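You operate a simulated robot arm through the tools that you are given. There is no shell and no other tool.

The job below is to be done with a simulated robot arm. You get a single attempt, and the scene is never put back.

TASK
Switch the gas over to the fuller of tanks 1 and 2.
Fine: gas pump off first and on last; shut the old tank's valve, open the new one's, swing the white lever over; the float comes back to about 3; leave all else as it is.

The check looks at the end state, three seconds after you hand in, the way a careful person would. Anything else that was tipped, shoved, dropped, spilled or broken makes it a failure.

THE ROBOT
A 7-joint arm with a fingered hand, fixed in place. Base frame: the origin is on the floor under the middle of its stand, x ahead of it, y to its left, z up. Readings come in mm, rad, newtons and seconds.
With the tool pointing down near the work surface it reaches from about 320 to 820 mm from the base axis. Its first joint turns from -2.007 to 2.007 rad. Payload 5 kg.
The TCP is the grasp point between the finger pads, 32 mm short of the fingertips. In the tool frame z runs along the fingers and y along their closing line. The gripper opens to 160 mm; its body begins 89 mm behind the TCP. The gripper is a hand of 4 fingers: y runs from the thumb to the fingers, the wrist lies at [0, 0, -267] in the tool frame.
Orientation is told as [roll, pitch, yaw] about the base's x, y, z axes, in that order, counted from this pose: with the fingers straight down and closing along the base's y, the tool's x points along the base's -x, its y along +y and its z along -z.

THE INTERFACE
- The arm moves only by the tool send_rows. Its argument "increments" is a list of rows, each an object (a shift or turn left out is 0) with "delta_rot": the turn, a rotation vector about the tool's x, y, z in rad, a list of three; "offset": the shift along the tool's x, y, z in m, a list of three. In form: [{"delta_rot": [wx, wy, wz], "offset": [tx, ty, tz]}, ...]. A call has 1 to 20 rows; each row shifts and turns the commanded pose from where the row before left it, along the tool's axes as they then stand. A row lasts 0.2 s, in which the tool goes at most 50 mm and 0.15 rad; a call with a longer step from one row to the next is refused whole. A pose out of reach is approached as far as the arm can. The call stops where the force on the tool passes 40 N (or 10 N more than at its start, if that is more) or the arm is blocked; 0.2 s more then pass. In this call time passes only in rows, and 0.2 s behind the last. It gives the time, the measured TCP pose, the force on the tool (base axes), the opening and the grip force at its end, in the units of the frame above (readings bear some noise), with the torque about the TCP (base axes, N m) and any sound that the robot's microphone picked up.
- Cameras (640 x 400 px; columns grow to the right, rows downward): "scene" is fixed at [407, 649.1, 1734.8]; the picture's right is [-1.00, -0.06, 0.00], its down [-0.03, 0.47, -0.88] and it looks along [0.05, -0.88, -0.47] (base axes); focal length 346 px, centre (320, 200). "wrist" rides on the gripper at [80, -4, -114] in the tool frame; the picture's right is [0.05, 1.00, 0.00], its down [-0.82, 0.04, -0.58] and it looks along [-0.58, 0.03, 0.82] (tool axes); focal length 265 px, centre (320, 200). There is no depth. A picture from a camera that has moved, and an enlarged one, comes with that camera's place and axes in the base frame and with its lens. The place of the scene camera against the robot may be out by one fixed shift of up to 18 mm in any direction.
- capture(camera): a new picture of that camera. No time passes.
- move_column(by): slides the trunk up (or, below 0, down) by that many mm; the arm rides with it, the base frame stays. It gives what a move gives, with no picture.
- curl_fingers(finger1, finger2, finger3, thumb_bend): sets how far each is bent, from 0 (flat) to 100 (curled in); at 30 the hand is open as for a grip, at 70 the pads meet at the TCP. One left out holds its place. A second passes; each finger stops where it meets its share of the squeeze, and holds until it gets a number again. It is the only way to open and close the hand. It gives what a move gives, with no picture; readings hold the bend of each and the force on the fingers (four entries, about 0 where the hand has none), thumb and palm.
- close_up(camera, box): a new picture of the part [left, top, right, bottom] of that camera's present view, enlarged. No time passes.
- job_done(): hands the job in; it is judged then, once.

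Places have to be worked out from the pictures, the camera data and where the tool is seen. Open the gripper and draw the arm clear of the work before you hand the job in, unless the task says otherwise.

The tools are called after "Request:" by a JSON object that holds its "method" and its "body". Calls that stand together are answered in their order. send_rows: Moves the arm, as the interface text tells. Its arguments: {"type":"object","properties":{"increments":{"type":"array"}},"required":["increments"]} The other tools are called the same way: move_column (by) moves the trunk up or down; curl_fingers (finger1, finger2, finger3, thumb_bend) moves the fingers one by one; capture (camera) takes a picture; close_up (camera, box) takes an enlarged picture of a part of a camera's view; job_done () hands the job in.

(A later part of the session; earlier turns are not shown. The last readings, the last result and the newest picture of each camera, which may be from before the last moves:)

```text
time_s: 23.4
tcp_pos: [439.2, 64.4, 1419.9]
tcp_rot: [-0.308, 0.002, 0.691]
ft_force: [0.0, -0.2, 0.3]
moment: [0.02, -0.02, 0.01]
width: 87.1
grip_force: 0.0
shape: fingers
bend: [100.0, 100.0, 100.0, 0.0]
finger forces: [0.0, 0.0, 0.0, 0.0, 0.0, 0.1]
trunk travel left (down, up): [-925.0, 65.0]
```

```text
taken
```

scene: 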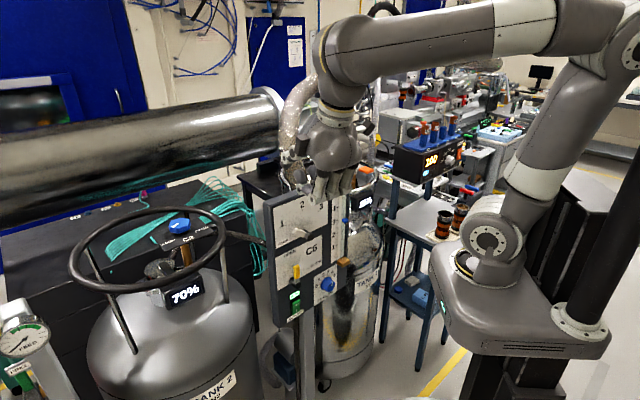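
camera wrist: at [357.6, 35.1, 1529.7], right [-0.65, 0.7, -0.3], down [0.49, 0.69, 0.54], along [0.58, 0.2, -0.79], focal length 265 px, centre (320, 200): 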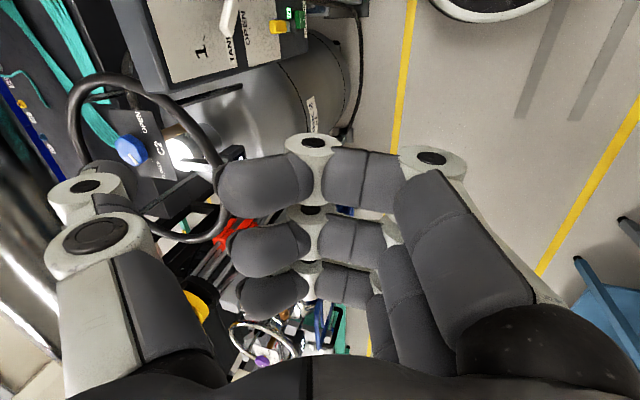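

The pose was reached exactly. Now I ride the trunk down in two stages, checking the picture in between.

Request:
{"method": "move_column", "body": {"by": -250}}

Request:
{"method": "capture", "body": {"camera": "scene"}}

Request:
{"method": "capture", "body": {"camera": "wrist"}}

```text
time_s: 26.0
tcp_pos: [438.6, 64.0, 1169.9]
tcp_rot: [-0.305, 0.002, 0.691]
ft_force: [-0.7, 0.3, 0.0]
moment: [0.0, -0.01, 0.04]
width: 87.5
grip_force: 0.0
shape: fingers
bend: [100.0, 100.0, 100.0, 0.0]
finger forces: [0.0, 0.0, 0.0, 0.0, 0.0, 0.0]
trunk travel left (down, up): [-675.0, 315.0]
```

```text
taken
```

scene: 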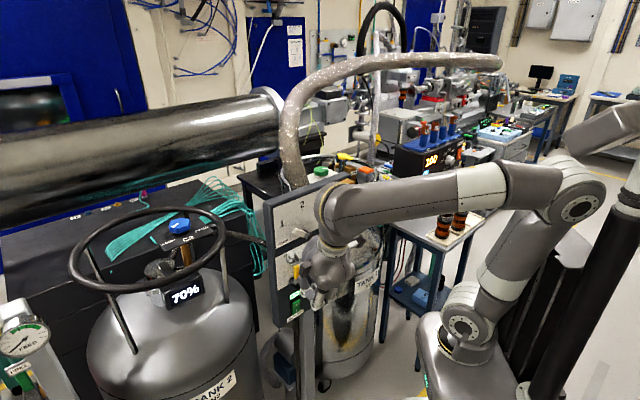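

```text
taken
camera wrist: at [357.4, 35.5, 1279.7], right [-0.65, 0.7, -0.3], down [0.49, 0.69, 0.54], along [0.58, 0.2, -0.79], focal length 265 px, centre (320, 200)
```

wrist: 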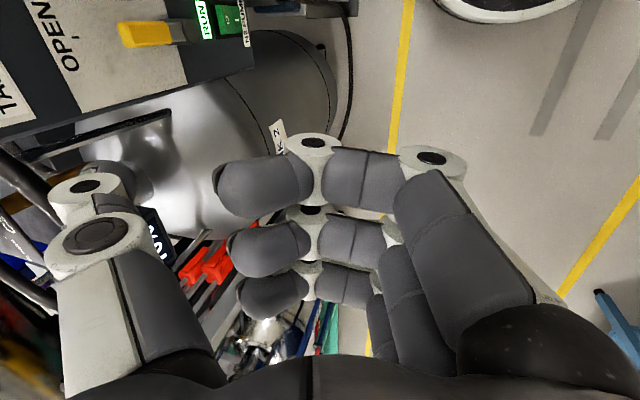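

The path is clear and the thumb is well off the levers. I lower another 240 mm to bring the thumb to the rocker's height.

Request:
{"method": "move_column", "body": {"by": -240}}

Request:
{"method": "capture", "body": {"camera": "scene"}}

Request:
{"method": "capture", "body": {"camera": "wrist"}}

```text
time_s: 28.5
tcp_pos: [440.7, 60.4, 927.2]
tcp_rot: [-0.292, 0.007, 0.683]
ft_force: [-0.4, 0.2, -0.5]
moment: [-0.01, -0.01, 0.01]
width: 87.3
grip_force: 0.0
shape: fingers
bend: [100.0, 100.0, 100.0, 0.0]
finger forces: [0.1, 0.0, 0.0, 0.2, 0.0, 0.0]
trunk travel left (down, up): [-435.0, 555.0]
```

```text
taken
```

scene: 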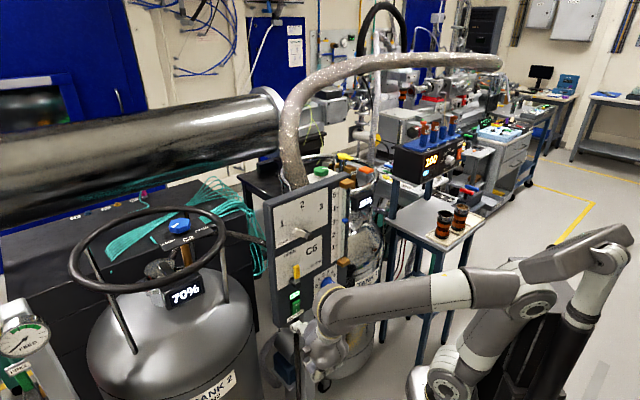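

```text
taken
camera wrist: at [359.9, 31.7, 1037.5], right [-0.65, 0.71, -0.29], down [0.5, 0.68, 0.54], along [0.57, 0.2, -0.79], focal length 265 px, centre (320, 200)
```

wrist: 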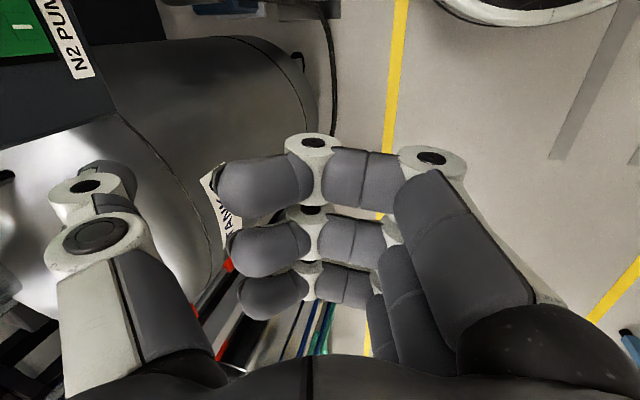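

The hand is beside the switch; I zoom the scene to see the thumb tip and the rocker.

Request:
{"method": "close_up", "body": {"camera": "scene", "box": [260, 250, 360, 350]}}

Request:
{"method": "close_up", "body": {"camera": "wrist", "box": [0, 0, 160, 100]}}

```text
4.00 times, centred on (310, 300) of scene
camera zoom: at [407.0, 649.1, 1734.8], right [-1.0, -0.06, 0.0], down [-0.03, 0.47, -0.88], along [0.05, -0.88, -0.47], focal length 1383 px, centre (360, -200)
```

zoom: 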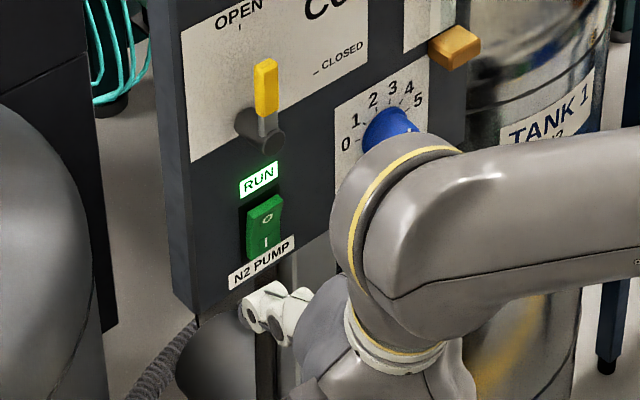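

```text
4.00 times, centred on (80, 50) of wrist
camera zoom: at [359.9, 31.7, 1037.5], right [-0.65, 0.71, -0.29], down [0.5, 0.68, 0.54], along [0.57, 0.2, -0.79], focal length 1062 px, centre (1280, 800)
```

zoom: 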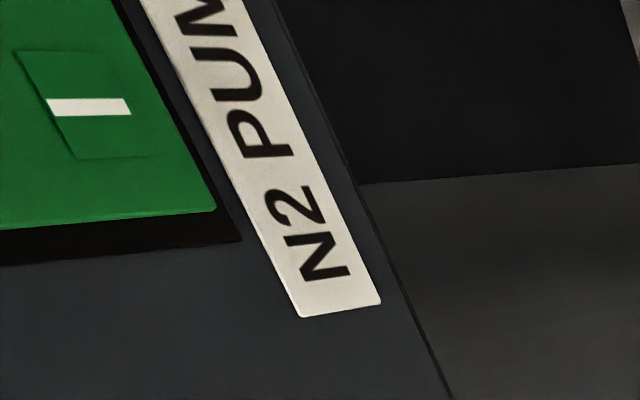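

The rocker's O mark is at about (507,-130,940) and I at about z=916; the thumb tip should now be around (513,-28,947). I move 70 mm along -y toward it and look again.

Request:
{"method": "send_rows", "body": {"increments": [{"offset": [0.01473, -0.01733, 0.0052]}, {"offset": [0.01473, -0.01733, 0.0052]}, {"offset": [0.01473, -0.01733, 0.0052]}]}}

Request:
{"method": "capture", "body": {"camera": "wrist"}}

Request:
{"method": "close_up", "body": {"camera": "scene", "box": [260, 250, 360, 350]}}

Request:
{"method": "close_up", "body": {"camera": "wrist", "box": [0, 100, 200, 225]}}

```text
time_s: 29.3
tcp_pos: [440.8, -8.0, 923.7]
tcp_rot: [-0.291, 0.008, 0.689]
ft_force: [-0.3, -0.3, 0.5]
moment: [-0.01, 0.0, -0.04]
width: 87.4
grip_force: 0.1
shape: fingers
bend: [100.0, 100.0, 100.0, 0.0]
finger forces: [0.1, 0.1, 0.0, 0.0, 0.0, 0.1]
trunk travel left (down, up): [-435.0, 555.0]
```

```text
taken
camera wrist: at [360.3, -36.9, 1034.5], right [-0.65, 0.7, -0.29], down [0.5, 0.68, 0.53], along [0.57, 0.2, -0.8], focal length 265 px, centre (320, 200)
```

wrist: 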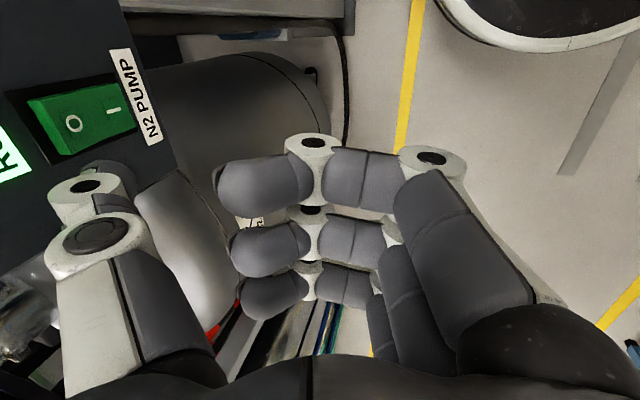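

```text
4.00 times, centred on (310, 300) of scene
camera zoom: at [407.0, 649.1, 1734.8], right [-1.0, -0.06, 0.0], down [-0.03, 0.47, -0.88], along [0.05, -0.88, -0.47], focal length 1383 px, centre (360, -200)
```

zoom: 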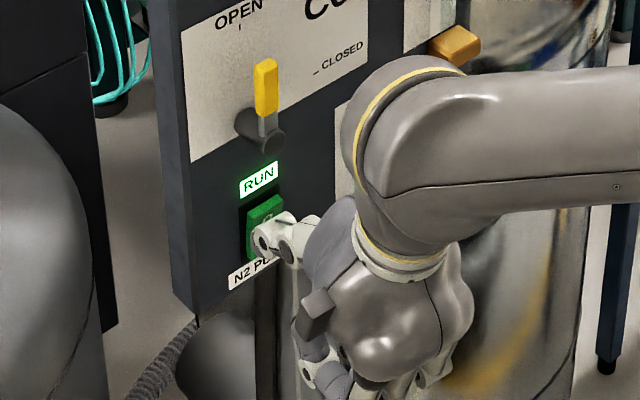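

```text
3.20 times, centred on (100, 162) of wrist
camera zoom: at [360.3, -36.9, 1034.5], right [-0.65, 0.7, -0.29], down [0.5, 0.68, 0.53], along [0.57, 0.2, -0.8], focal length 849 px, centre (1024, 320)
```

zoom: 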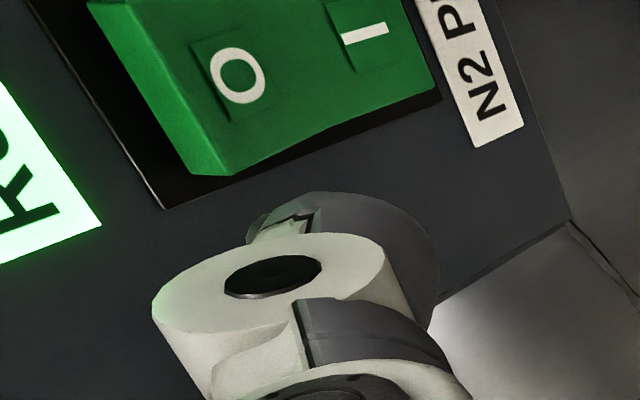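

O is now triangulated at (507,-129,937) and the thumb tip sits about 25 mm too far along the panel with a gap of ~12 mm. I shift 25 mm sideways and 6 mm closer, then check.

Request:
{"method": "send_rows", "body": {"increments": [{"offset": [0.0125, 0, 0]}, {"offset": [0.0125, 0, 0]}, {"offset": [0, -0.0057, 0.0017]}]}}

Request:
{"method": "close_up", "body": {"camera": "scene", "box": [260, 250, 360, 350]}}

Request:
{"method": "close_up", "body": {"camera": "wrist", "box": [0, 100, 200, 225]}}

```text
time_s: 30.1
tcp_pos: [436.4, -26.2, 922.4]
tcp_rot: [-0.283, 0.016, 0.697]
ft_force: [0.1, -0.5, 0.3]
moment: [-0.02, -0.04, 0.0]
width: 87.5
grip_force: 0.1
shape: fingers
bend: [100.0, 100.0, 100.0, 0.0]
finger forces: [0.0, 0.0, 0.0, 0.0, 0.0, 0.0]
out of reach, approached as far as the arm can: row 2
trunk travel left (down, up): [-435.0, 555.0]
```

```text
4.00 times, centred on (310, 300) of scene
camera zoom: at [407.0, 649.1, 1734.8], right [-1.0, -0.06, 0.0], down [-0.03, 0.47, -0.88], along [0.05, -0.88, -0.47], focal length 1383 px, centre (360, -200)
```

zoom: 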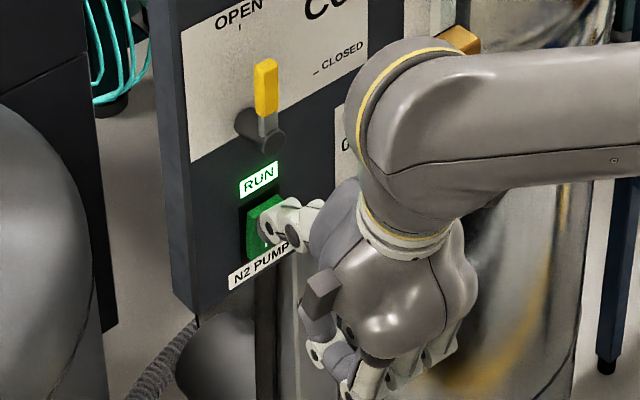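

```text
3.20 times, centred on (100, 162) of wrist
camera zoom: at [358.2, -55.4, 1034.0], right [-0.66, 0.7, -0.28], down [0.5, 0.68, 0.53], along [0.56, 0.21, -0.8], focal length 849 px, centre (1024, 320)
```

zoom: 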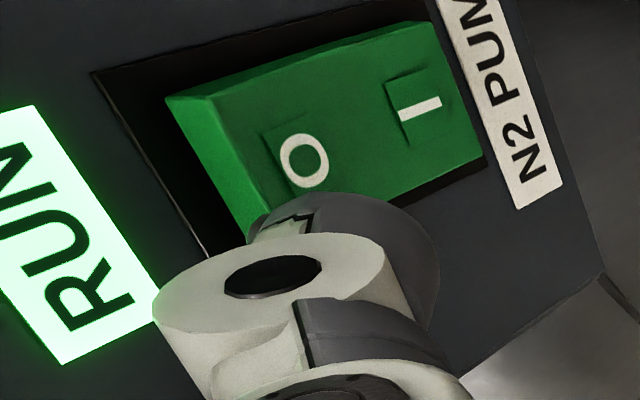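

The tip is ~12 mm off sideways from the O and the arm is at its near limit, so I turn the hand by 0.1 rad about its axis to swing the thumb tip onto the O, then check.

Request:
{"method": "send_rows", "body": {"increments": [{"delta_rot": [0, 0, 0.05]}, {"delta_rot": [0, 0, 0.05]}]}}

Request:
{"method": "close_up", "body": {"camera": "wrist", "box": [0, 100, 200, 225]}}

Request:
{"method": "close_up", "body": {"camera": "scene", "box": [270, 260, 330, 320]}}

```text
time_s: 30.7
tcp_pos: [436.4, -26.8, 921.2]
tcp_rot: [-0.278, -0.015, 0.595]
ft_force: [0.6, -0.1, 0.4]
moment: [-0.02, 0.02, -0.03]
width: 86.8
grip_force: 0.2
shape: fingers
bend: [100.0, 100.0, 100.0, 0.0]
finger forces: [0.0, 0.1, 0.0, 0.0, 0.0, 0.0]
trunk travel left (down, up): [-435.0, 555.0]
```

```text
3.20 times, centred on (100, 162) of wrist
camera zoom: at [353.0, -50.6, 1031.1], right [-0.58, 0.77, -0.28], down [0.56, 0.62, 0.55], along [0.6, 0.17, -0.79], focal length 849 px, centre (1024, 320)
```

zoom: 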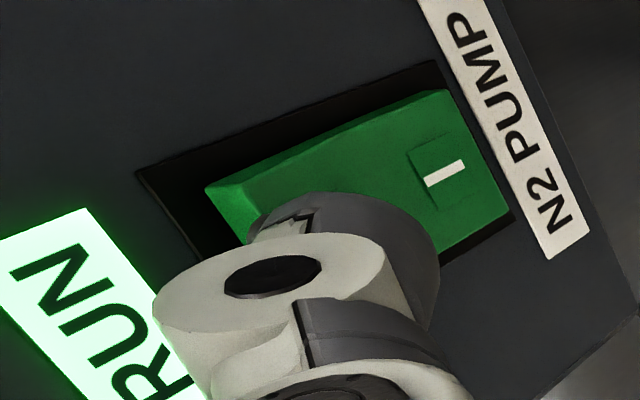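

```text
6.67 times, centred on (300, 290) of scene
camera zoom: at [407.0, 649.1, 1734.8], right [-1.0, -0.06, 0.0], down [-0.03, 0.47, -0.88], along [0.05, -0.88, -0.47], focal length 2305 px, centre (453, -400)
```

zoom: 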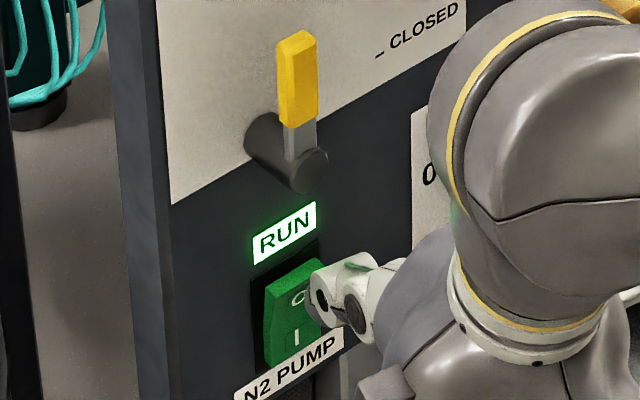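

From the scene the tip is roughly 4 mm off the rocker near the O. I raise it 4 mm and press along the panel normal in 3 mm steps, letting the force limit stop me.

Request:
{"method": "send_rows", "body": {"increments": [{"offset": [-0.00035, -0.00397, -0.00303]}, {"offset": [-0.00029, -0.00287, 0.00082]}, {"offset": [-0.00029, -0.00287, 0.00082]}, {"offset": [-0.00029, -0.00287, 0.00082]}]}}

Request:
{"method": "close_up", "body": {"camera": "scene", "box": [270, 260, 330, 320]}}

Request:
{"method": "close_up", "body": {"camera": "wrist", "box": [0, 100, 200, 225]}}

```text
time_s: 31.7
tcp_pos: [442.0, -36.4, 933.5]
tcp_rot: [-0.295, -0.022, 0.595]
ft_force: [-0.1, 0.1, -0.1]
moment: [0.01, 0.02, 0.04]
width: 87.5
grip_force: 0.1
shape: fingers
bend: [100.0, 100.0, 100.0, 0.0]
finger forces: [0.1, 0.0, 0.0, 0.0, 0.0, 0.0]
trunk travel left (down, up): [-435.0, 555.0]
```

```text
6.67 times, centred on (300, 290) of scene
camera zoom: at [407.0, 649.1, 1734.8], right [-1.0, -0.06, 0.0], down [-0.03, 0.47, -0.88], along [0.05, -0.88, -0.47], focal length 2305 px, centre (453, -400)
```

zoom: 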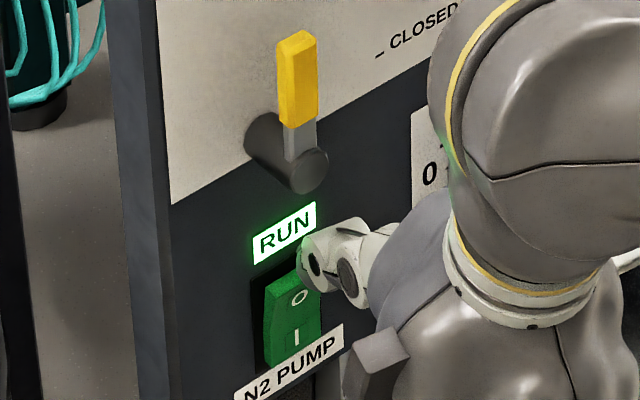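

```text
3.20 times, centred on (100, 162) of wrist
camera zoom: at [356.0, -58.7, 1041.0], right [-0.57, 0.77, -0.29], down [0.55, 0.62, 0.56], along [0.61, 0.16, -0.78], focal length 849 px, centre (1024, 320)
```

zoom: 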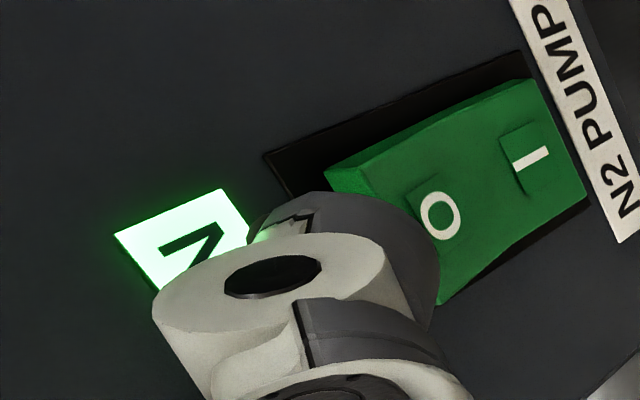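

The hand rose about 12 mm, so the thumb is now level with the RUN lamp rather than the O. I back off 5 mm, lower 9 mm, and re-check before pressing.

Request:
{"method": "send_rows", "body": {"increments": [{"offset": [0.0005, 0.0048, -0.0015]}, {"offset": [0.0001, 0.0013, 0.0043]}, {"offset": [0.0001, 0.0013, 0.0043]}]}}

Request:
{"method": "close_up", "body": {"camera": "scene", "box": [270, 260, 330, 320]}}

Request:
{"method": "close_up", "body": {"camera": "wrist", "box": [0, 100, 200, 225]}}

```text
time_s: 32.5
tcp_pos: [440.0, -32.7, 920.4]
tcp_rot: [-0.288, -0.019, 0.596]
ft_force: [0.2, 0.1, -0.4]
moment: [-0.03, 0.01, 0.0]
width: 87.3
grip_force: 0.1
shape: fingers
bend: [100.0, 100.0, 100.0, 0.0]
finger forces: [0.0, 0.0, 0.0, 0.0, 0.1, 0.1]
trunk travel left (down, up): [-435.0, 555.0]
```

```text
6.67 times, centred on (300, 290) of scene
camera zoom: at [407.0, 649.1, 1734.8], right [-1.0, -0.06, 0.0], down [-0.03, 0.47, -0.88], along [0.05, -0.88, -0.47], focal length 2305 px, centre (453, -400)
```

zoom: 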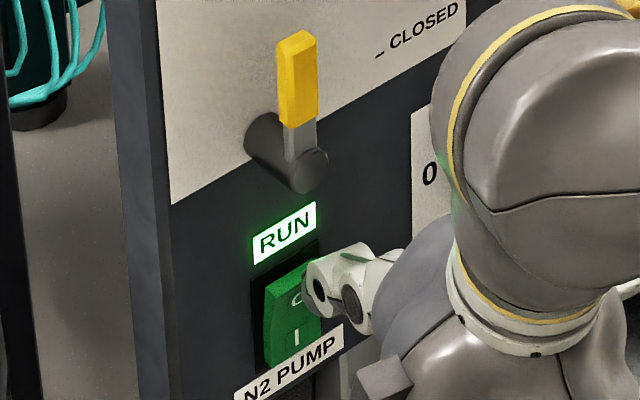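

```text
3.20 times, centred on (100, 162) of wrist
camera zoom: at [354.3, -56.0, 1029.6], right [-0.57, 0.77, -0.29], down [0.55, 0.62, 0.56], along [0.61, 0.16, -0.78], focal length 849 px, centre (1024, 320)
```

zoom: 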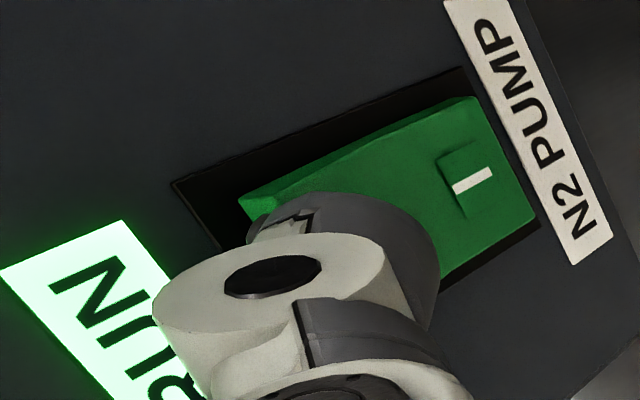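

Now the thumb covers the O from the wrist view. I press along the normal in 3 mm steps.

Request:
{"method": "send_rows", "body": {"increments": [{"offset": [-0.0003, -0.0029, 0.0009]}, {"offset": [-0.0003, -0.0029, 0.0009]}, {"offset": [-0.0003, -0.0029, 0.0009]}, {"offset": [-0.0003, -0.0029, 0.0009]}]}}

Request:
{"method": "close_up", "body": {"camera": "scene", "box": [270, 260, 330, 320]}}

Request:
{"method": "close_up", "body": {"camera": "wrist", "box": [0, 100, 200, 225]}}

```text
time_s: 33.5
tcp_pos: [444.6, -40.7, 928.6]
tcp_rot: [-0.307, -0.029, 0.598]
ft_force: [0.1, -0.3, -0.1]
moment: [0.01, 0.04, 0.01]
width: 87.3
grip_force: 0.0
shape: fingers
bend: [100.0, 100.0, 100.0, 0.0]
finger forces: [0.0, 0.1, 0.0, 0.0, 0.1, 0.0]
trunk travel left (down, up): [-435.0, 555.0]
```

```text
6.67 times, centred on (300, 290) of scene
camera zoom: at [407.0, 649.1, 1734.8], right [-1.0, -0.06, 0.0], down [-0.03, 0.47, -0.88], along [0.05, -0.88, -0.47], focal length 2305 px, centre (453, -400)
```

zoom: 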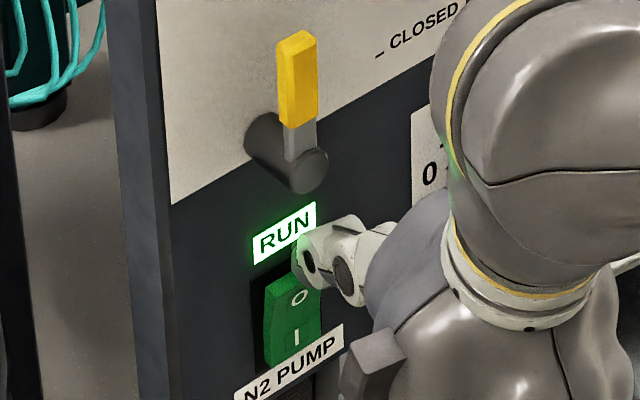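

```text
3.20 times, centred on (100, 162) of wrist
camera zoom: at [357.8, -62.7, 1036.1], right [-0.57, 0.76, -0.3], down [0.54, 0.63, 0.56], along [0.62, 0.16, -0.77], focal length 849 px, centre (1024, 320)
```

zoom: 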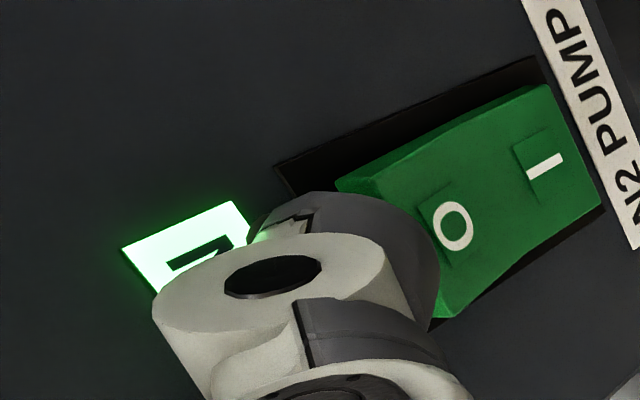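

The arm is at a wrist-bend limit here, which makes its height drift as I press. I back off 80 mm, raise the arm 120 mm and will lower the trunk by the same amount, so the forearm slopes up more and the pose is comfortable.

Request:
{"method": "send_rows", "body": {"increments": [{"offset": [-0.015, 0.0211, -0.0063]}, {"offset": [-0.015, 0.0211, -0.0063]}, {"offset": [-0.015, 0.0211, -0.0063]}, {"offset": [-0.0006, -0.009, -0.0287]}, {"offset": [-0.0006, -0.009, -0.0287]}, {"offset": [-0.0006, -0.009, -0.0287]}, {"offset": [-0.0006, -0.009, -0.0287]}]}}

Request:
{"method": "move_column", "body": {"by": -125}}

Request:
{"method": "capture", "body": {"camera": "wrist"}}

Request:
{"method": "capture", "body": {"camera": "scene"}}

```text
time_s: 35.1
tcp_pos: [444.8, 39.8, 1049.2]
tcp_rot: [-0.305, -0.03, 0.595]
ft_force: [0.2, -0.5, 0.9]
moment: [-0.02, -0.02, 0.0]
width: 87.1
grip_force: 0.1
shape: fingers
bend: [100.0, 100.0, 100.0, 0.0]
finger forces: [0.0, 0.0, 0.1, 0.0, 0.0, 0.1]
trunk travel left (down, up): [-435.0, 555.0]
```

```text
time_s: 36.6
tcp_pos: [443.7, 38.8, 922.9]
tcp_rot: [-0.303, -0.029, 0.598]
ft_force: [0.0, 0.0, 0.7]
moment: [-0.02, 0.0, 0.01]
width: 87.3
grip_force: 0.1
shape: fingers
bend: [100.0, 100.0, 100.0, 0.0]
finger forces: [0.0, 0.0, 0.0, 0.1, 0.1, 0.0]
trunk travel left (down, up): [-310.0, 680.0]
```

```text
taken
camera wrist: at [357.1, 17.2, 1030.7], right [-0.57, 0.76, -0.3], down [0.54, 0.63, 0.56], along [0.62, 0.16, -0.77], focal length 265 px, centre (320, 200)
```

wrist: 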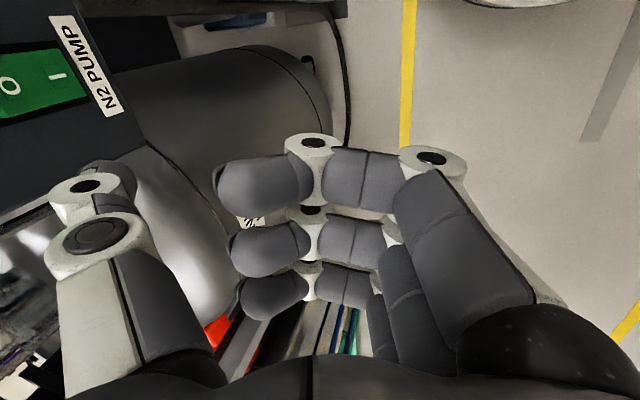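

```text
taken
```

scene: 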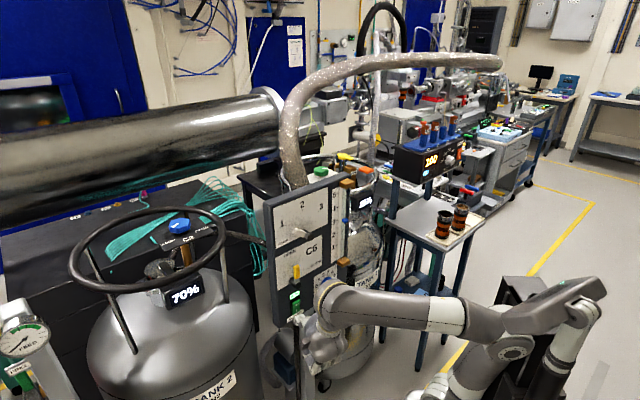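

The pose now holds accurately. I move to about 8 mm in front of the O and look.

Request:
{"method": "send_rows", "body": {"increments": [{"offset": [0.0144, -0.0147, 0.0052]}, {"offset": [0.0144, -0.0147, 0.0052]}, {"offset": [0.0144, -0.0147, 0.0052]}]}}

Request:
{"method": "close_up", "body": {"camera": "scene", "box": [270, 260, 330, 320]}}

Request:
{"method": "close_up", "body": {"camera": "wrist", "box": [0, 100, 200, 225]}}

```text
time_s: 37.4
tcp_pos: [439.4, -26.8, 910.4]
tcp_rot: [-0.282, -0.017, 0.592]
ft_force: [-0.7, -0.7, 0.0]
moment: [0.0, -0.04, -0.01]
width: 87.4
grip_force: 0.1
shape: fingers
bend: [100.0, 100.0, 100.0, 0.0]
finger forces: [0.0, 0.1, 0.0, 0.0, 0.0, 0.1]
trunk travel left (down, up): [-310.0, 680.0]
```

```text
6.67 times, centred on (300, 290) of scene
camera zoom: at [407.0, 649.1, 1734.8], right [-1.0, -0.06, 0.0], down [-0.03, 0.47, -0.88], along [0.05, -0.88, -0.47], focal length 2305 px, centre (453, -400)
```

zoom: 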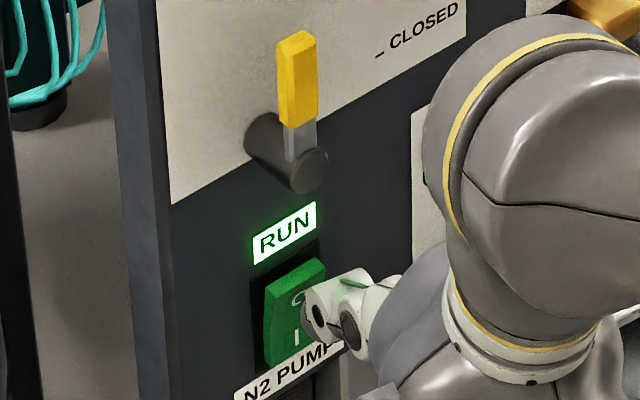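

```text
3.20 times, centred on (100, 162) of wrist
camera zoom: at [355.1, -51.2, 1019.9], right [-0.57, 0.77, -0.28], down [0.56, 0.62, 0.56], along [0.6, 0.17, -0.78], focal length 849 px, centre (1024, 320)
```

zoom: 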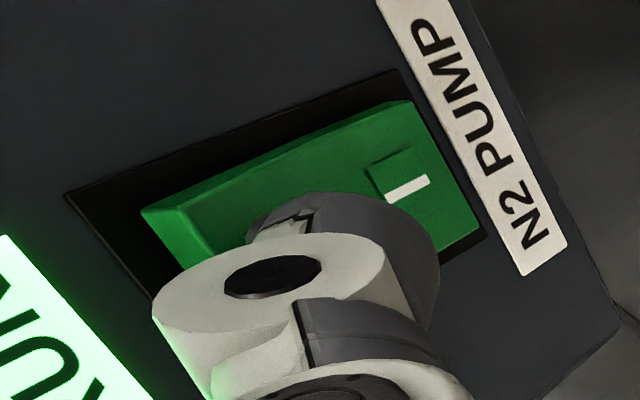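

The drift appears whenever the wrist comes close to the base, so I give it more radius: back off, and turn the hand 0.25 rad so the thumb points more along -y (the press will be ~20° off the panel normal, which is fine).

Request:
{"method": "send_rows", "body": {"increments": [{"offset": [-0.022, 0.0095, -0.0032]}, {"offset": [-0.022, 0.0095, -0.0032]}, {"delta_rot": [0, 0, 0.125]}, {"delta_rot": [0, 0, 0.125]}]}}

Request:
{"method": "capture", "body": {"camera": "wrist"}}

```text
time_s: 38.4
tcp_pos: [459.0, 17.4, 922.8]
tcp_rot: [-0.291, -0.104, 0.355]
ft_force: [-0.2, 0.0, -0.2]
moment: [0.0, -0.01, -0.02]
width: 87.5
grip_force: 0.1
shape: fingers
bend: [100.0, 100.0, 100.0, 0.0]
finger forces: [0.0, 0.0, 0.0, 0.0, 0.1, 0.0]
trunk travel left (down, up): [-310.0, 680.0]
```

```text
taken
camera wrist: at [363.1, 11.8, 1023.8], right [-0.35, 0.89, -0.29], down [0.64, 0.45, 0.62], along [0.68, 0.04, -0.73], focal length 265 px, centre (320, 200)
```

wrist: 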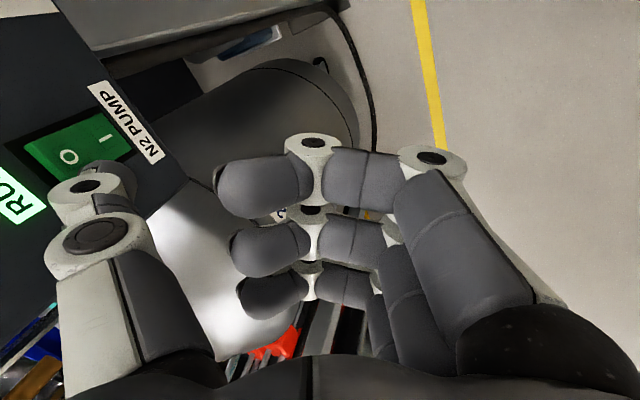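

O reprojects to (507,-128,936), consistent. The thumb tip should be at about (496,-89,944); I move it to ~6 mm in front of the O.

Request:
{"method": "send_rows", "body": {"increments": [{"offset": [0.0045, -0.013, 0.005]}, {"offset": [0.0045, -0.013, 0.005]}]}}

Request:
{"method": "close_up", "body": {"camera": "scene", "box": [270, 260, 330, 320]}}

Request:
{"method": "close_up", "body": {"camera": "wrist", "box": [0, 100, 200, 225]}}

```text
time_s: 39.0
tcp_pos: [461.1, -12.0, 918.2]
tcp_rot: [-0.288, -0.102, 0.356]
ft_force: [0.2, -0.3, 0.3]
moment: [-0.02, 0.03, 0.0]
width: 87.3
grip_force: 0.1
shape: fingers
bend: [100.0, 100.0, 100.0, 0.0]
finger forces: [0.0, 0.0, 0.1, 0.1, 0.0, 0.0]
trunk travel left (down, up): [-310.0, 680.0]
```

```text
6.67 times, centred on (300, 290) of scene
camera zoom: at [407.0, 649.1, 1734.8], right [-1.0, -0.06, 0.0], down [-0.03, 0.47, -0.88], along [0.05, -0.88, -0.47], focal length 2305 px, centre (453, -400)
```

zoom: 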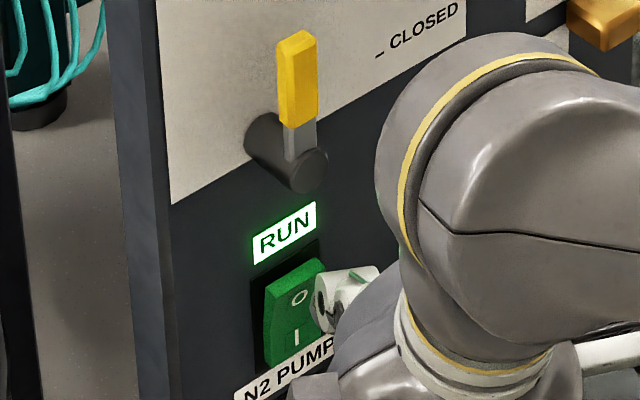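

```text
3.20 times, centred on (100, 162) of wrist
camera zoom: at [363.8, -18.4, 1019.9], right [-0.35, 0.89, -0.29], down [0.64, 0.46, 0.62], along [0.68, 0.04, -0.73], focal length 849 px, centre (1024, 320)
```

zoom: 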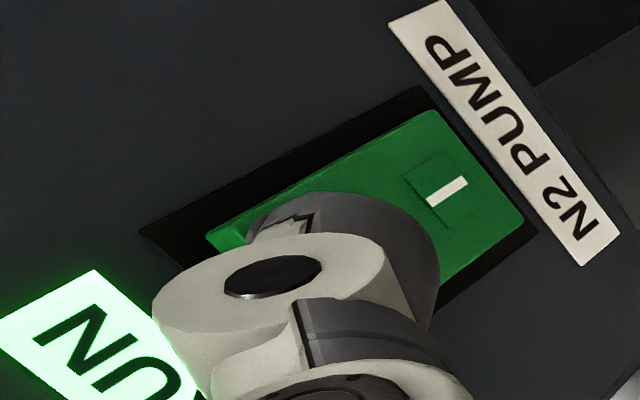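

The pose held this time, and the thumb tip sits just in front of the rocker's O. I press along the normal in 3 mm steps, up to 15 mm.

Request:
{"method": "send_rows", "body": {"increments": [{"offset": [-0.00098, -0.00268, 0.00091]}, {"offset": [-0.00098, -0.00268, 0.00091]}, {"offset": [-0.00098, -0.00268, 0.00091]}, {"offset": [-0.00098, -0.00268, 0.00091]}, {"offset": [-0.00098, -0.00268, 0.00091]}]}}

Request:
{"method": "close_up", "body": {"camera": "scene", "box": [270, 260, 330, 320]}}

Request:
{"method": "close_up", "body": {"camera": "wrist", "box": [0, 100, 200, 225]}}

```text
time_s: 40.2
tcp_pos: [469.4, -22.5, 918.8]
tcp_rot: [-0.29, -0.101, 0.357]
ft_force: [-6.8, 4.1, 2.1]
moment: [-0.36, -0.25, -0.54]
width: 87.1
grip_force: 3.9
shape: fingers
bend: [100.0, 100.0, 100.0, 1.0]
finger forces: [0.1, 0.1, 0.0, 0.0, 7.5, 0.1]
trunk travel left (down, up): [-310.0, 680.0]
```

```text
6.67 times, centred on (300, 290) of scene
camera zoom: at [407.0, 649.1, 1734.8], right [-1.0, -0.06, 0.0], down [-0.03, 0.47, -0.88], along [0.05, -0.88, -0.47], focal length 2305 px, centre (453, -400)
```

zoom: 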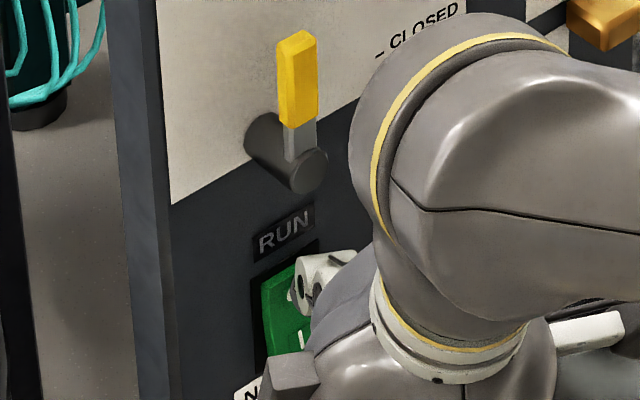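

```text
3.20 times, centred on (100, 162) of wrist
camera zoom: at [373.9, -27.7, 1020.7], right [-0.36, 0.89, -0.29], down [0.64, 0.46, 0.62], along [0.68, 0.04, -0.73], focal length 849 px, centre (1024, 320)
```

zoom: 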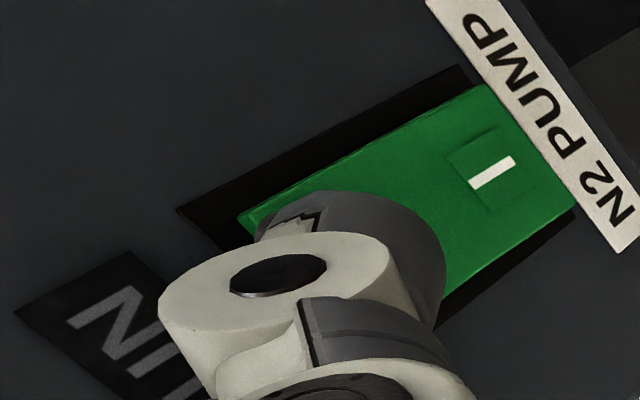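

The RUN lamp went dark: the pump is off. I back away from the panel and verify.

Request:
{"method": "send_rows", "body": {"increments": [{"offset": [0.00328, 0.00894, -0.00304]}, {"offset": [0.0, 0.015, -0.005]}, {"offset": [-0.01, 0.02, -0.007]}, {"offset": [-0.015, 0.025, -0.008]}, {"offset": [-0.015, 0.025, -0.008]}]}}

Request:
{"method": "close_up", "body": {"camera": "scene", "box": [250, 170, 350, 330]}}

Request:
{"method": "capture", "body": {"camera": "wrist"}}

```text
time_s: 41.4
tcp_pos: [471.2, 81.8, 925.9]
tcp_rot: [-0.289, -0.101, 0.355]
ft_force: [-1.1, -1.3, 0.1]
moment: [0.0, -0.02, 0.01]
width: 87.3
grip_force: 0.1
shape: fingers
bend: [100.0, 100.0, 100.0, 0.0]
finger forces: [0.0, 0.0, 0.0, 0.1, 0.0, 0.1]
trunk travel left (down, up): [-310.0, 680.0]
```

```text
2.50 times, centred on (300, 250) of scene
camera zoom: at [407.0, 649.1, 1734.8], right [-1.0, -0.06, 0.0], down [-0.03, 0.47, -0.88], along [0.05, -0.88, -0.47], focal length 864 px, centre (370, 75)
```

zoom: 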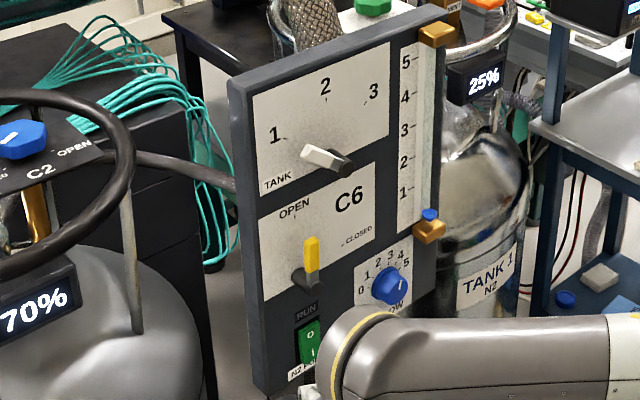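

```text
taken
camera wrist: at [375.5, 76.9, 1027.0], right [-0.35, 0.89, -0.29], down [0.64, 0.46, 0.62], along [0.68, 0.04, -0.73], focal length 265 px, centre (320, 200)
```

wrist: 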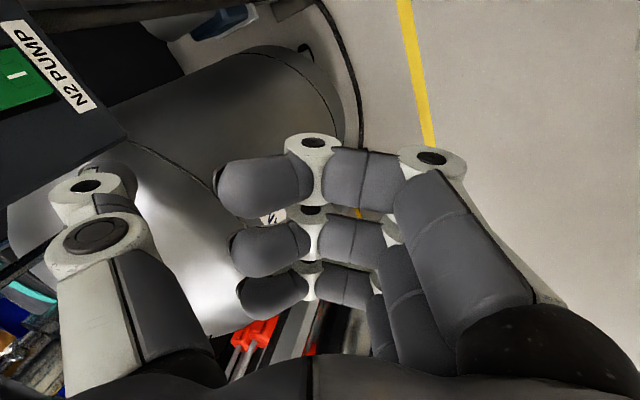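

The pump is off and the float dropped to the bottom. Next is C1: I ride the trunk up 500 mm with the hand well clear of the panel.

Request:
{"method": "move_column", "body": {"by": 500}}

Request:
{"method": "capture", "body": {"camera": "scene"}}

```text
refused: 500 is not a number from -400 to 400
```

```text
taken
```

scene: 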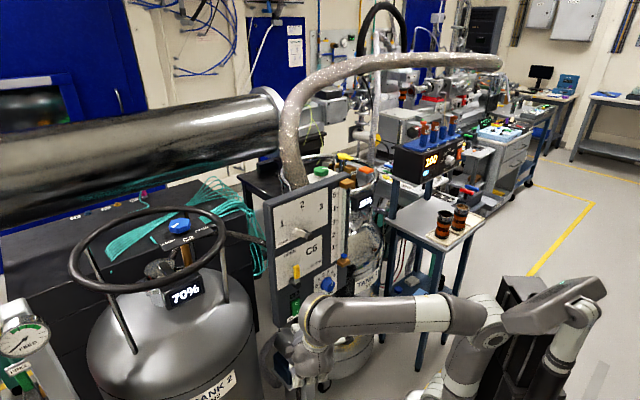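

The column takes at most 400 mm per call, so I raise it in two steps.

Request:
{"method": "move_column", "body": {"by": 300}}

Request:
{"method": "move_column", "body": {"by": 200}}

Request:
{"method": "capture", "body": {"camera": "scene"}}

```text
time_s: 44.4
tcp_pos: [471.3, 82.9, 1224.9]
tcp_rot: [-0.287, -0.1, 0.356]
ft_force: [-0.3, -0.2, 0.2]
moment: [0.0, 0.0, -0.01]
width: 87.1
grip_force: 0.1
shape: fingers
bend: [100.0, 100.0, 100.0, 0.0]
finger forces: [0.0, 0.1, 0.0, 0.0, 0.0, 0.1]
trunk travel left (down, up): [-610.0, 380.0]
```

```text
time_s: 46.6
tcp_pos: [472.7, 82.5, 1425.3]
tcp_rot: [-0.287, -0.102, 0.358]
ft_force: [0.3, -0.2, 0.0]
moment: [0.01, 0.0, 0.04]
width: 87.6
grip_force: 0.0
shape: fingers
bend: [100.0, 100.0, 100.0, 0.0]
finger forces: [0.1, 0.1, 0.1, 0.0, 0.0, 0.0]
trunk travel left (down, up): [-810.0, 180.0]
```

```text
taken
```

scene: 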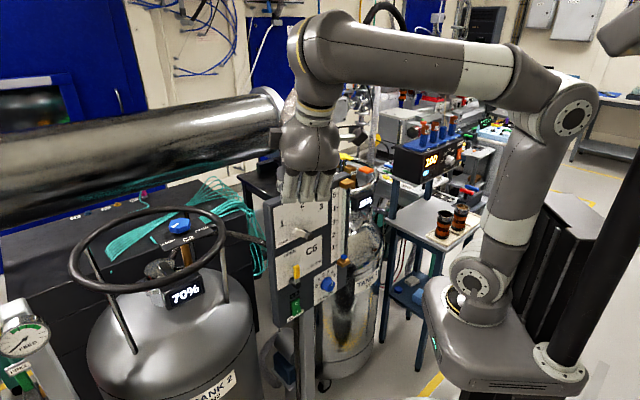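

Now I level the tool and travel back over in front of the panel toward the near side, as I came.

Request:
{"method": "send_rows", "body": {"increments": [{"delta_rot": [-0.0965, 0.0342, 0]}, {"delta_rot": [-0.0965, 0.0342, 0]}, {"delta_rot": [-0.0965, 0.0342, 0]}, {"offset": [0.0348, -0.0225, -0.0011]}, {"offset": [0.0348, -0.0225, -0.0011]}, {"offset": [0.0348, -0.0225, -0.0011]}, {"offset": [0.0348, -0.0225, -0.0011]}, {"offset": [0.0348, -0.0225, -0.0011]}, {"offset": [0.0348, -0.0225, -0.0011]}, {"offset": [0.0348, -0.0225, -0.0011]}, {"offset": [0.0206, -0.035, 0]}, {"offset": [0.0206, -0.035, 0]}, {"offset": [0.0206, -0.035, 0]}, {"offset": [0.0206, -0.035, 0]}, {"offset": [0.0206, -0.035, 0]}, {"offset": [0.0206, -0.035, 0]}]}}

Request:
{"method": "curl_fingers", "body": {"finger1": 30, "finger2": 30, "finger3": 30, "thumb_bend": 30}}

Request:
{"method": "capture", "body": {"camera": "wrist"}}

Request:
{"method": "capture", "body": {"camera": "scene"}}

```text
time_s: 50.0
tcp_pos: [272.5, -400.6, 1411.5]
tcp_rot: [0.004, -0.002, 0.343]
ft_force: [0.3, -1.3, 0.5]
moment: [0.01, 0.0, 0.03]
width: 87.1
grip_force: 0.1
shape: fingers
bend: [100.0, 100.0, 100.0, 0.0]
finger forces: [0.0, 0.0, 0.0, 0.1, 0.1, 0.1]
out of reach, approached as far as the arm can: row 9, 10
trunk travel left (down, up): [-810.0, 180.0]
```

```text
time_s: 51.0
tcp_pos: [273.4, -397.0, 1411.6]
tcp_rot: [0.002, -0.001, 0.343]
ft_force: [0.1, 1.1, -0.3]
moment: [0.0, 0.01, 0.0]
width: 171.0
grip_force: 0.0
shape: fingers
bend: [30.0, 30.0, 30.0, 30.0]
finger forces: [0.1, 0.1, 0.1, 0.0, 0.0, 0.0]
trunk travel left (down, up): [-810.0, 180.0]
```

```text
taken
camera wrist: at [197.7, -428.8, 1525.0], right [-0.38, 0.92, 0.0], down [0.75, 0.31, 0.58], along [0.53, 0.22, -0.82], focal length 265 px, centre (320, 200)
```

wrist: 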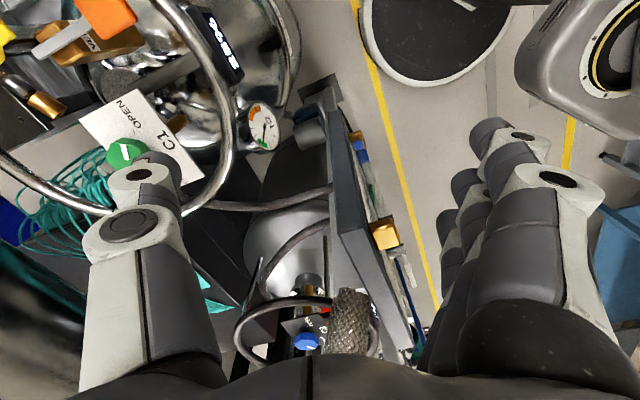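

```text
taken
```

scene: 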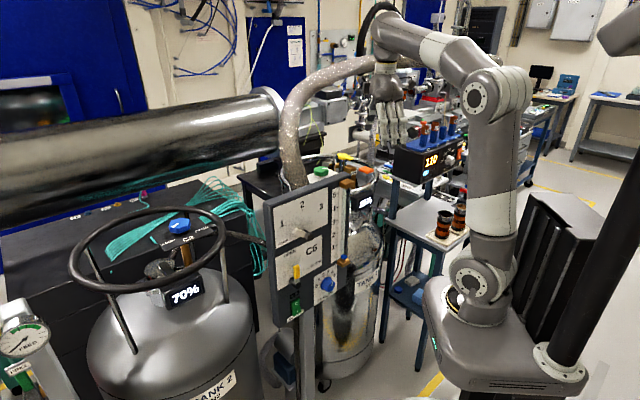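

The hand is open at (273,-397,1412). I rotate it to face tank 1 (yaw about -0.85) to view C1.

Request:
{"method": "send_rows", "body": {"increments": [{"delta_rot": [0, 0, 0.149]}, {"delta_rot": [0, 0, 0.149]}, {"delta_rot": [0, 0, 0.149]}, {"delta_rot": [0, 0, 0.149]}, {"delta_rot": [0, 0, 0.149]}, {"delta_rot": [0, 0, 0.149]}, {"delta_rot": [0, 0, 0.149]}, {"delta_rot": [0, 0, 0.149]}]}}

Request:
{"method": "capture", "body": {"camera": "wrist"}}

Request:
{"method": "close_up", "body": {"camera": "scene", "box": [390, 100, 490, 180]}}

```text
time_s: 52.8
tcp_pos: [272.0, -397.2, 1409.6]
tcp_rot: [0.002, 0.002, -0.854]
ft_force: [0.8, -0.3, -0.1]
moment: [-0.03, -0.01, 0.0]
width: 170.8
grip_force: 0.1
shape: fingers
bend: [30.0, 30.0, 30.0, 30.0]
finger forces: [0.0, 0.0, 0.0, 0.1, 0.0, 0.1]
trunk travel left (down, up): [-810.0, 180.0]
```

```text
taken
camera wrist: at [215.4, -340.4, 1523.5], right [0.72, 0.7, 0.0], down [0.57, -0.59, 0.58], along [0.4, -0.41, -0.82], focal length 265 px, centre (320, 200)
```

wrist: 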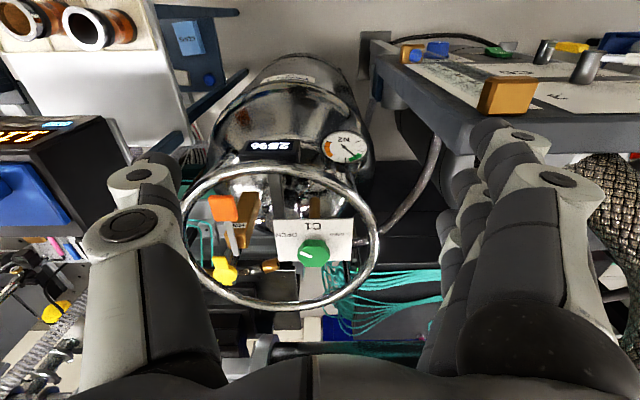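

```text
5.00 times, centred on (440, 140) of scene
camera zoom: at [407.0, 649.1, 1734.8], right [-1.0, -0.06, 0.0], down [-0.03, 0.47, -0.88], along [0.05, -0.88, -0.47], focal length 1729 px, centre (-280, 500)
```

zoom: 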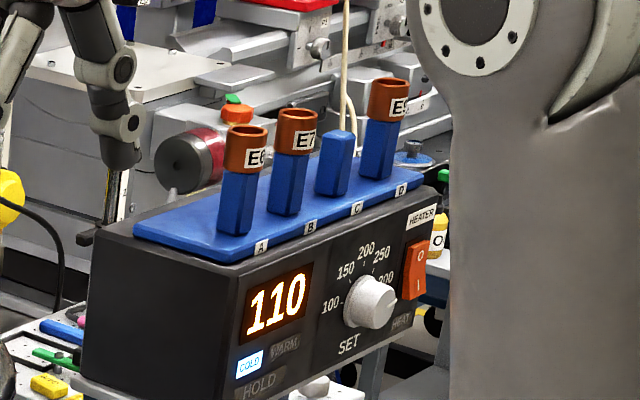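

I have a clear view of C1 inside the chrome ring. I zoom in.

Request:
{"method": "close_up", "body": {"camera": "wrist", "box": [170, 130, 410, 280]}}

Request:
{"method": "close_up", "body": {"camera": "wrist", "box": [250, 200, 380, 281]}}

Request:
{"method": "close_up", "body": {"camera": "scene", "box": [270, 30, 430, 190]}}

```text
2.67 times, centred on (290, 205) of wrist
camera zoom: at [215.4, -340.4, 1523.5], right [0.72, 0.7, 0.0], down [0.57, -0.59, 0.58], along [0.4, -0.41, -0.82], focal length 708 px, centre (400, 187)
```

zoom: 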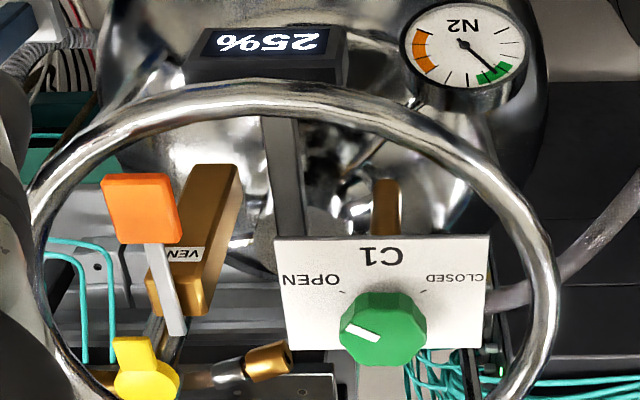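

```text
4.92 times, centred on (315, 240) of wrist
camera zoom: at [215.4, -340.4, 1523.5], right [0.72, 0.7, 0.0], down [0.57, -0.59, 0.58], along [0.4, -0.41, -0.82], focal length 1307 px, centre (345, 1)
```

zoom: 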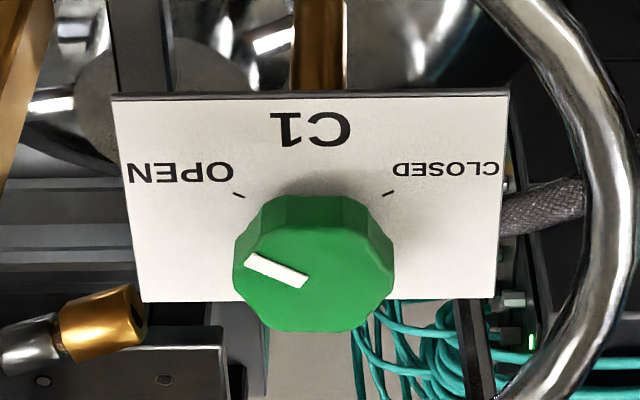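

```text
2.50 times, centred on (350, 110) of scene
camera zoom: at [407.0, 649.1, 1734.8], right [-1.0, -0.06, 0.0], down [-0.03, 0.47, -0.88], along [0.05, -0.88, -0.47], focal length 864 px, centre (245, 425)
```

zoom: 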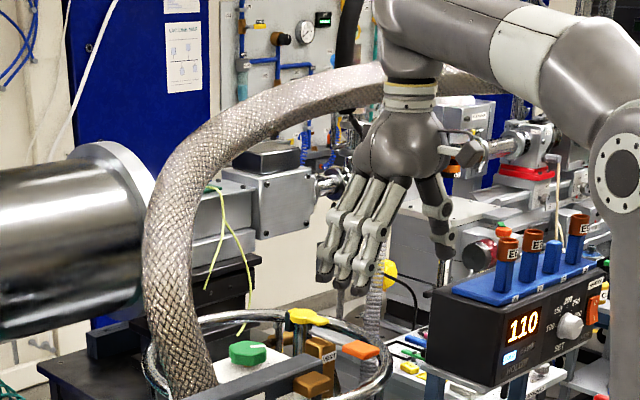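

C1's knob top is at about (452,-600,1195), pointer at OPEN, and closing is clockwise (positive about tool z). Before going in I need to know where the overhead hose runs, so I tilt the camera up a little by turning the tool outward about the wrist.

Request:
{"method": "send_rows", "body": {"increments": [{"offset": [-0.0373, 0, -0.0026], "delta_rot": [0, -0.14, 0]}, {"offset": [-0.0373, 0, -0.0026], "delta_rot": [0, -0.14, 0]}, {"offset": [-0.0373, 0, -0.0026], "delta_rot": [0, -0.14, 0]}]}}

Request:
{"method": "capture", "body": {"camera": "wrist"}}

Request:
{"method": "capture", "body": {"camera": "scene"}}

```text
time_s: 53.6
tcp_pos: [347.1, -480.0, 1434.7]
tcp_rot: [0.001, -0.421, -0.853]
ft_force: [-0.8, -0.8, 0.7]
moment: [0.01, 0.03, 0.03]
width: 170.6
grip_force: 0.0
shape: fingers
bend: [30.0, 30.0, 30.0, 30.0]
finger forces: [0.0, 0.0, 0.0, 0.0, 0.0, 0.0]
trunk travel left (down, up): [-810.0, 180.0]
```

```text
taken
camera wrist: at [264.1, -393.6, 1504.7], right [0.72, 0.69, -0.02], down [0.37, -0.36, 0.86], along [0.59, -0.63, -0.51], focal length 265 px, centre (320, 200)
```

wrist: 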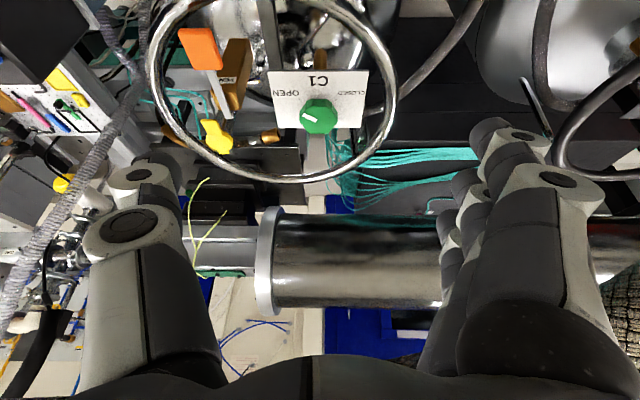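

```text
taken
```

scene: 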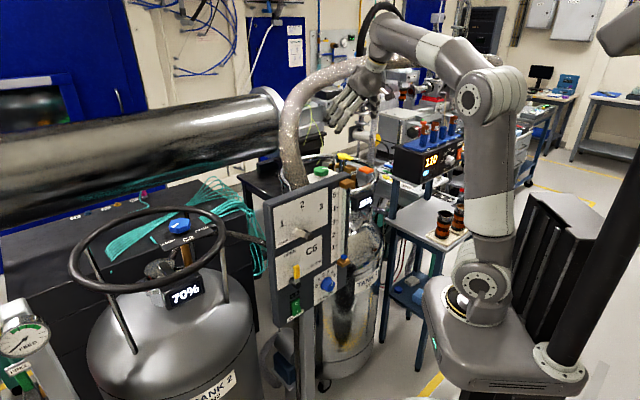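

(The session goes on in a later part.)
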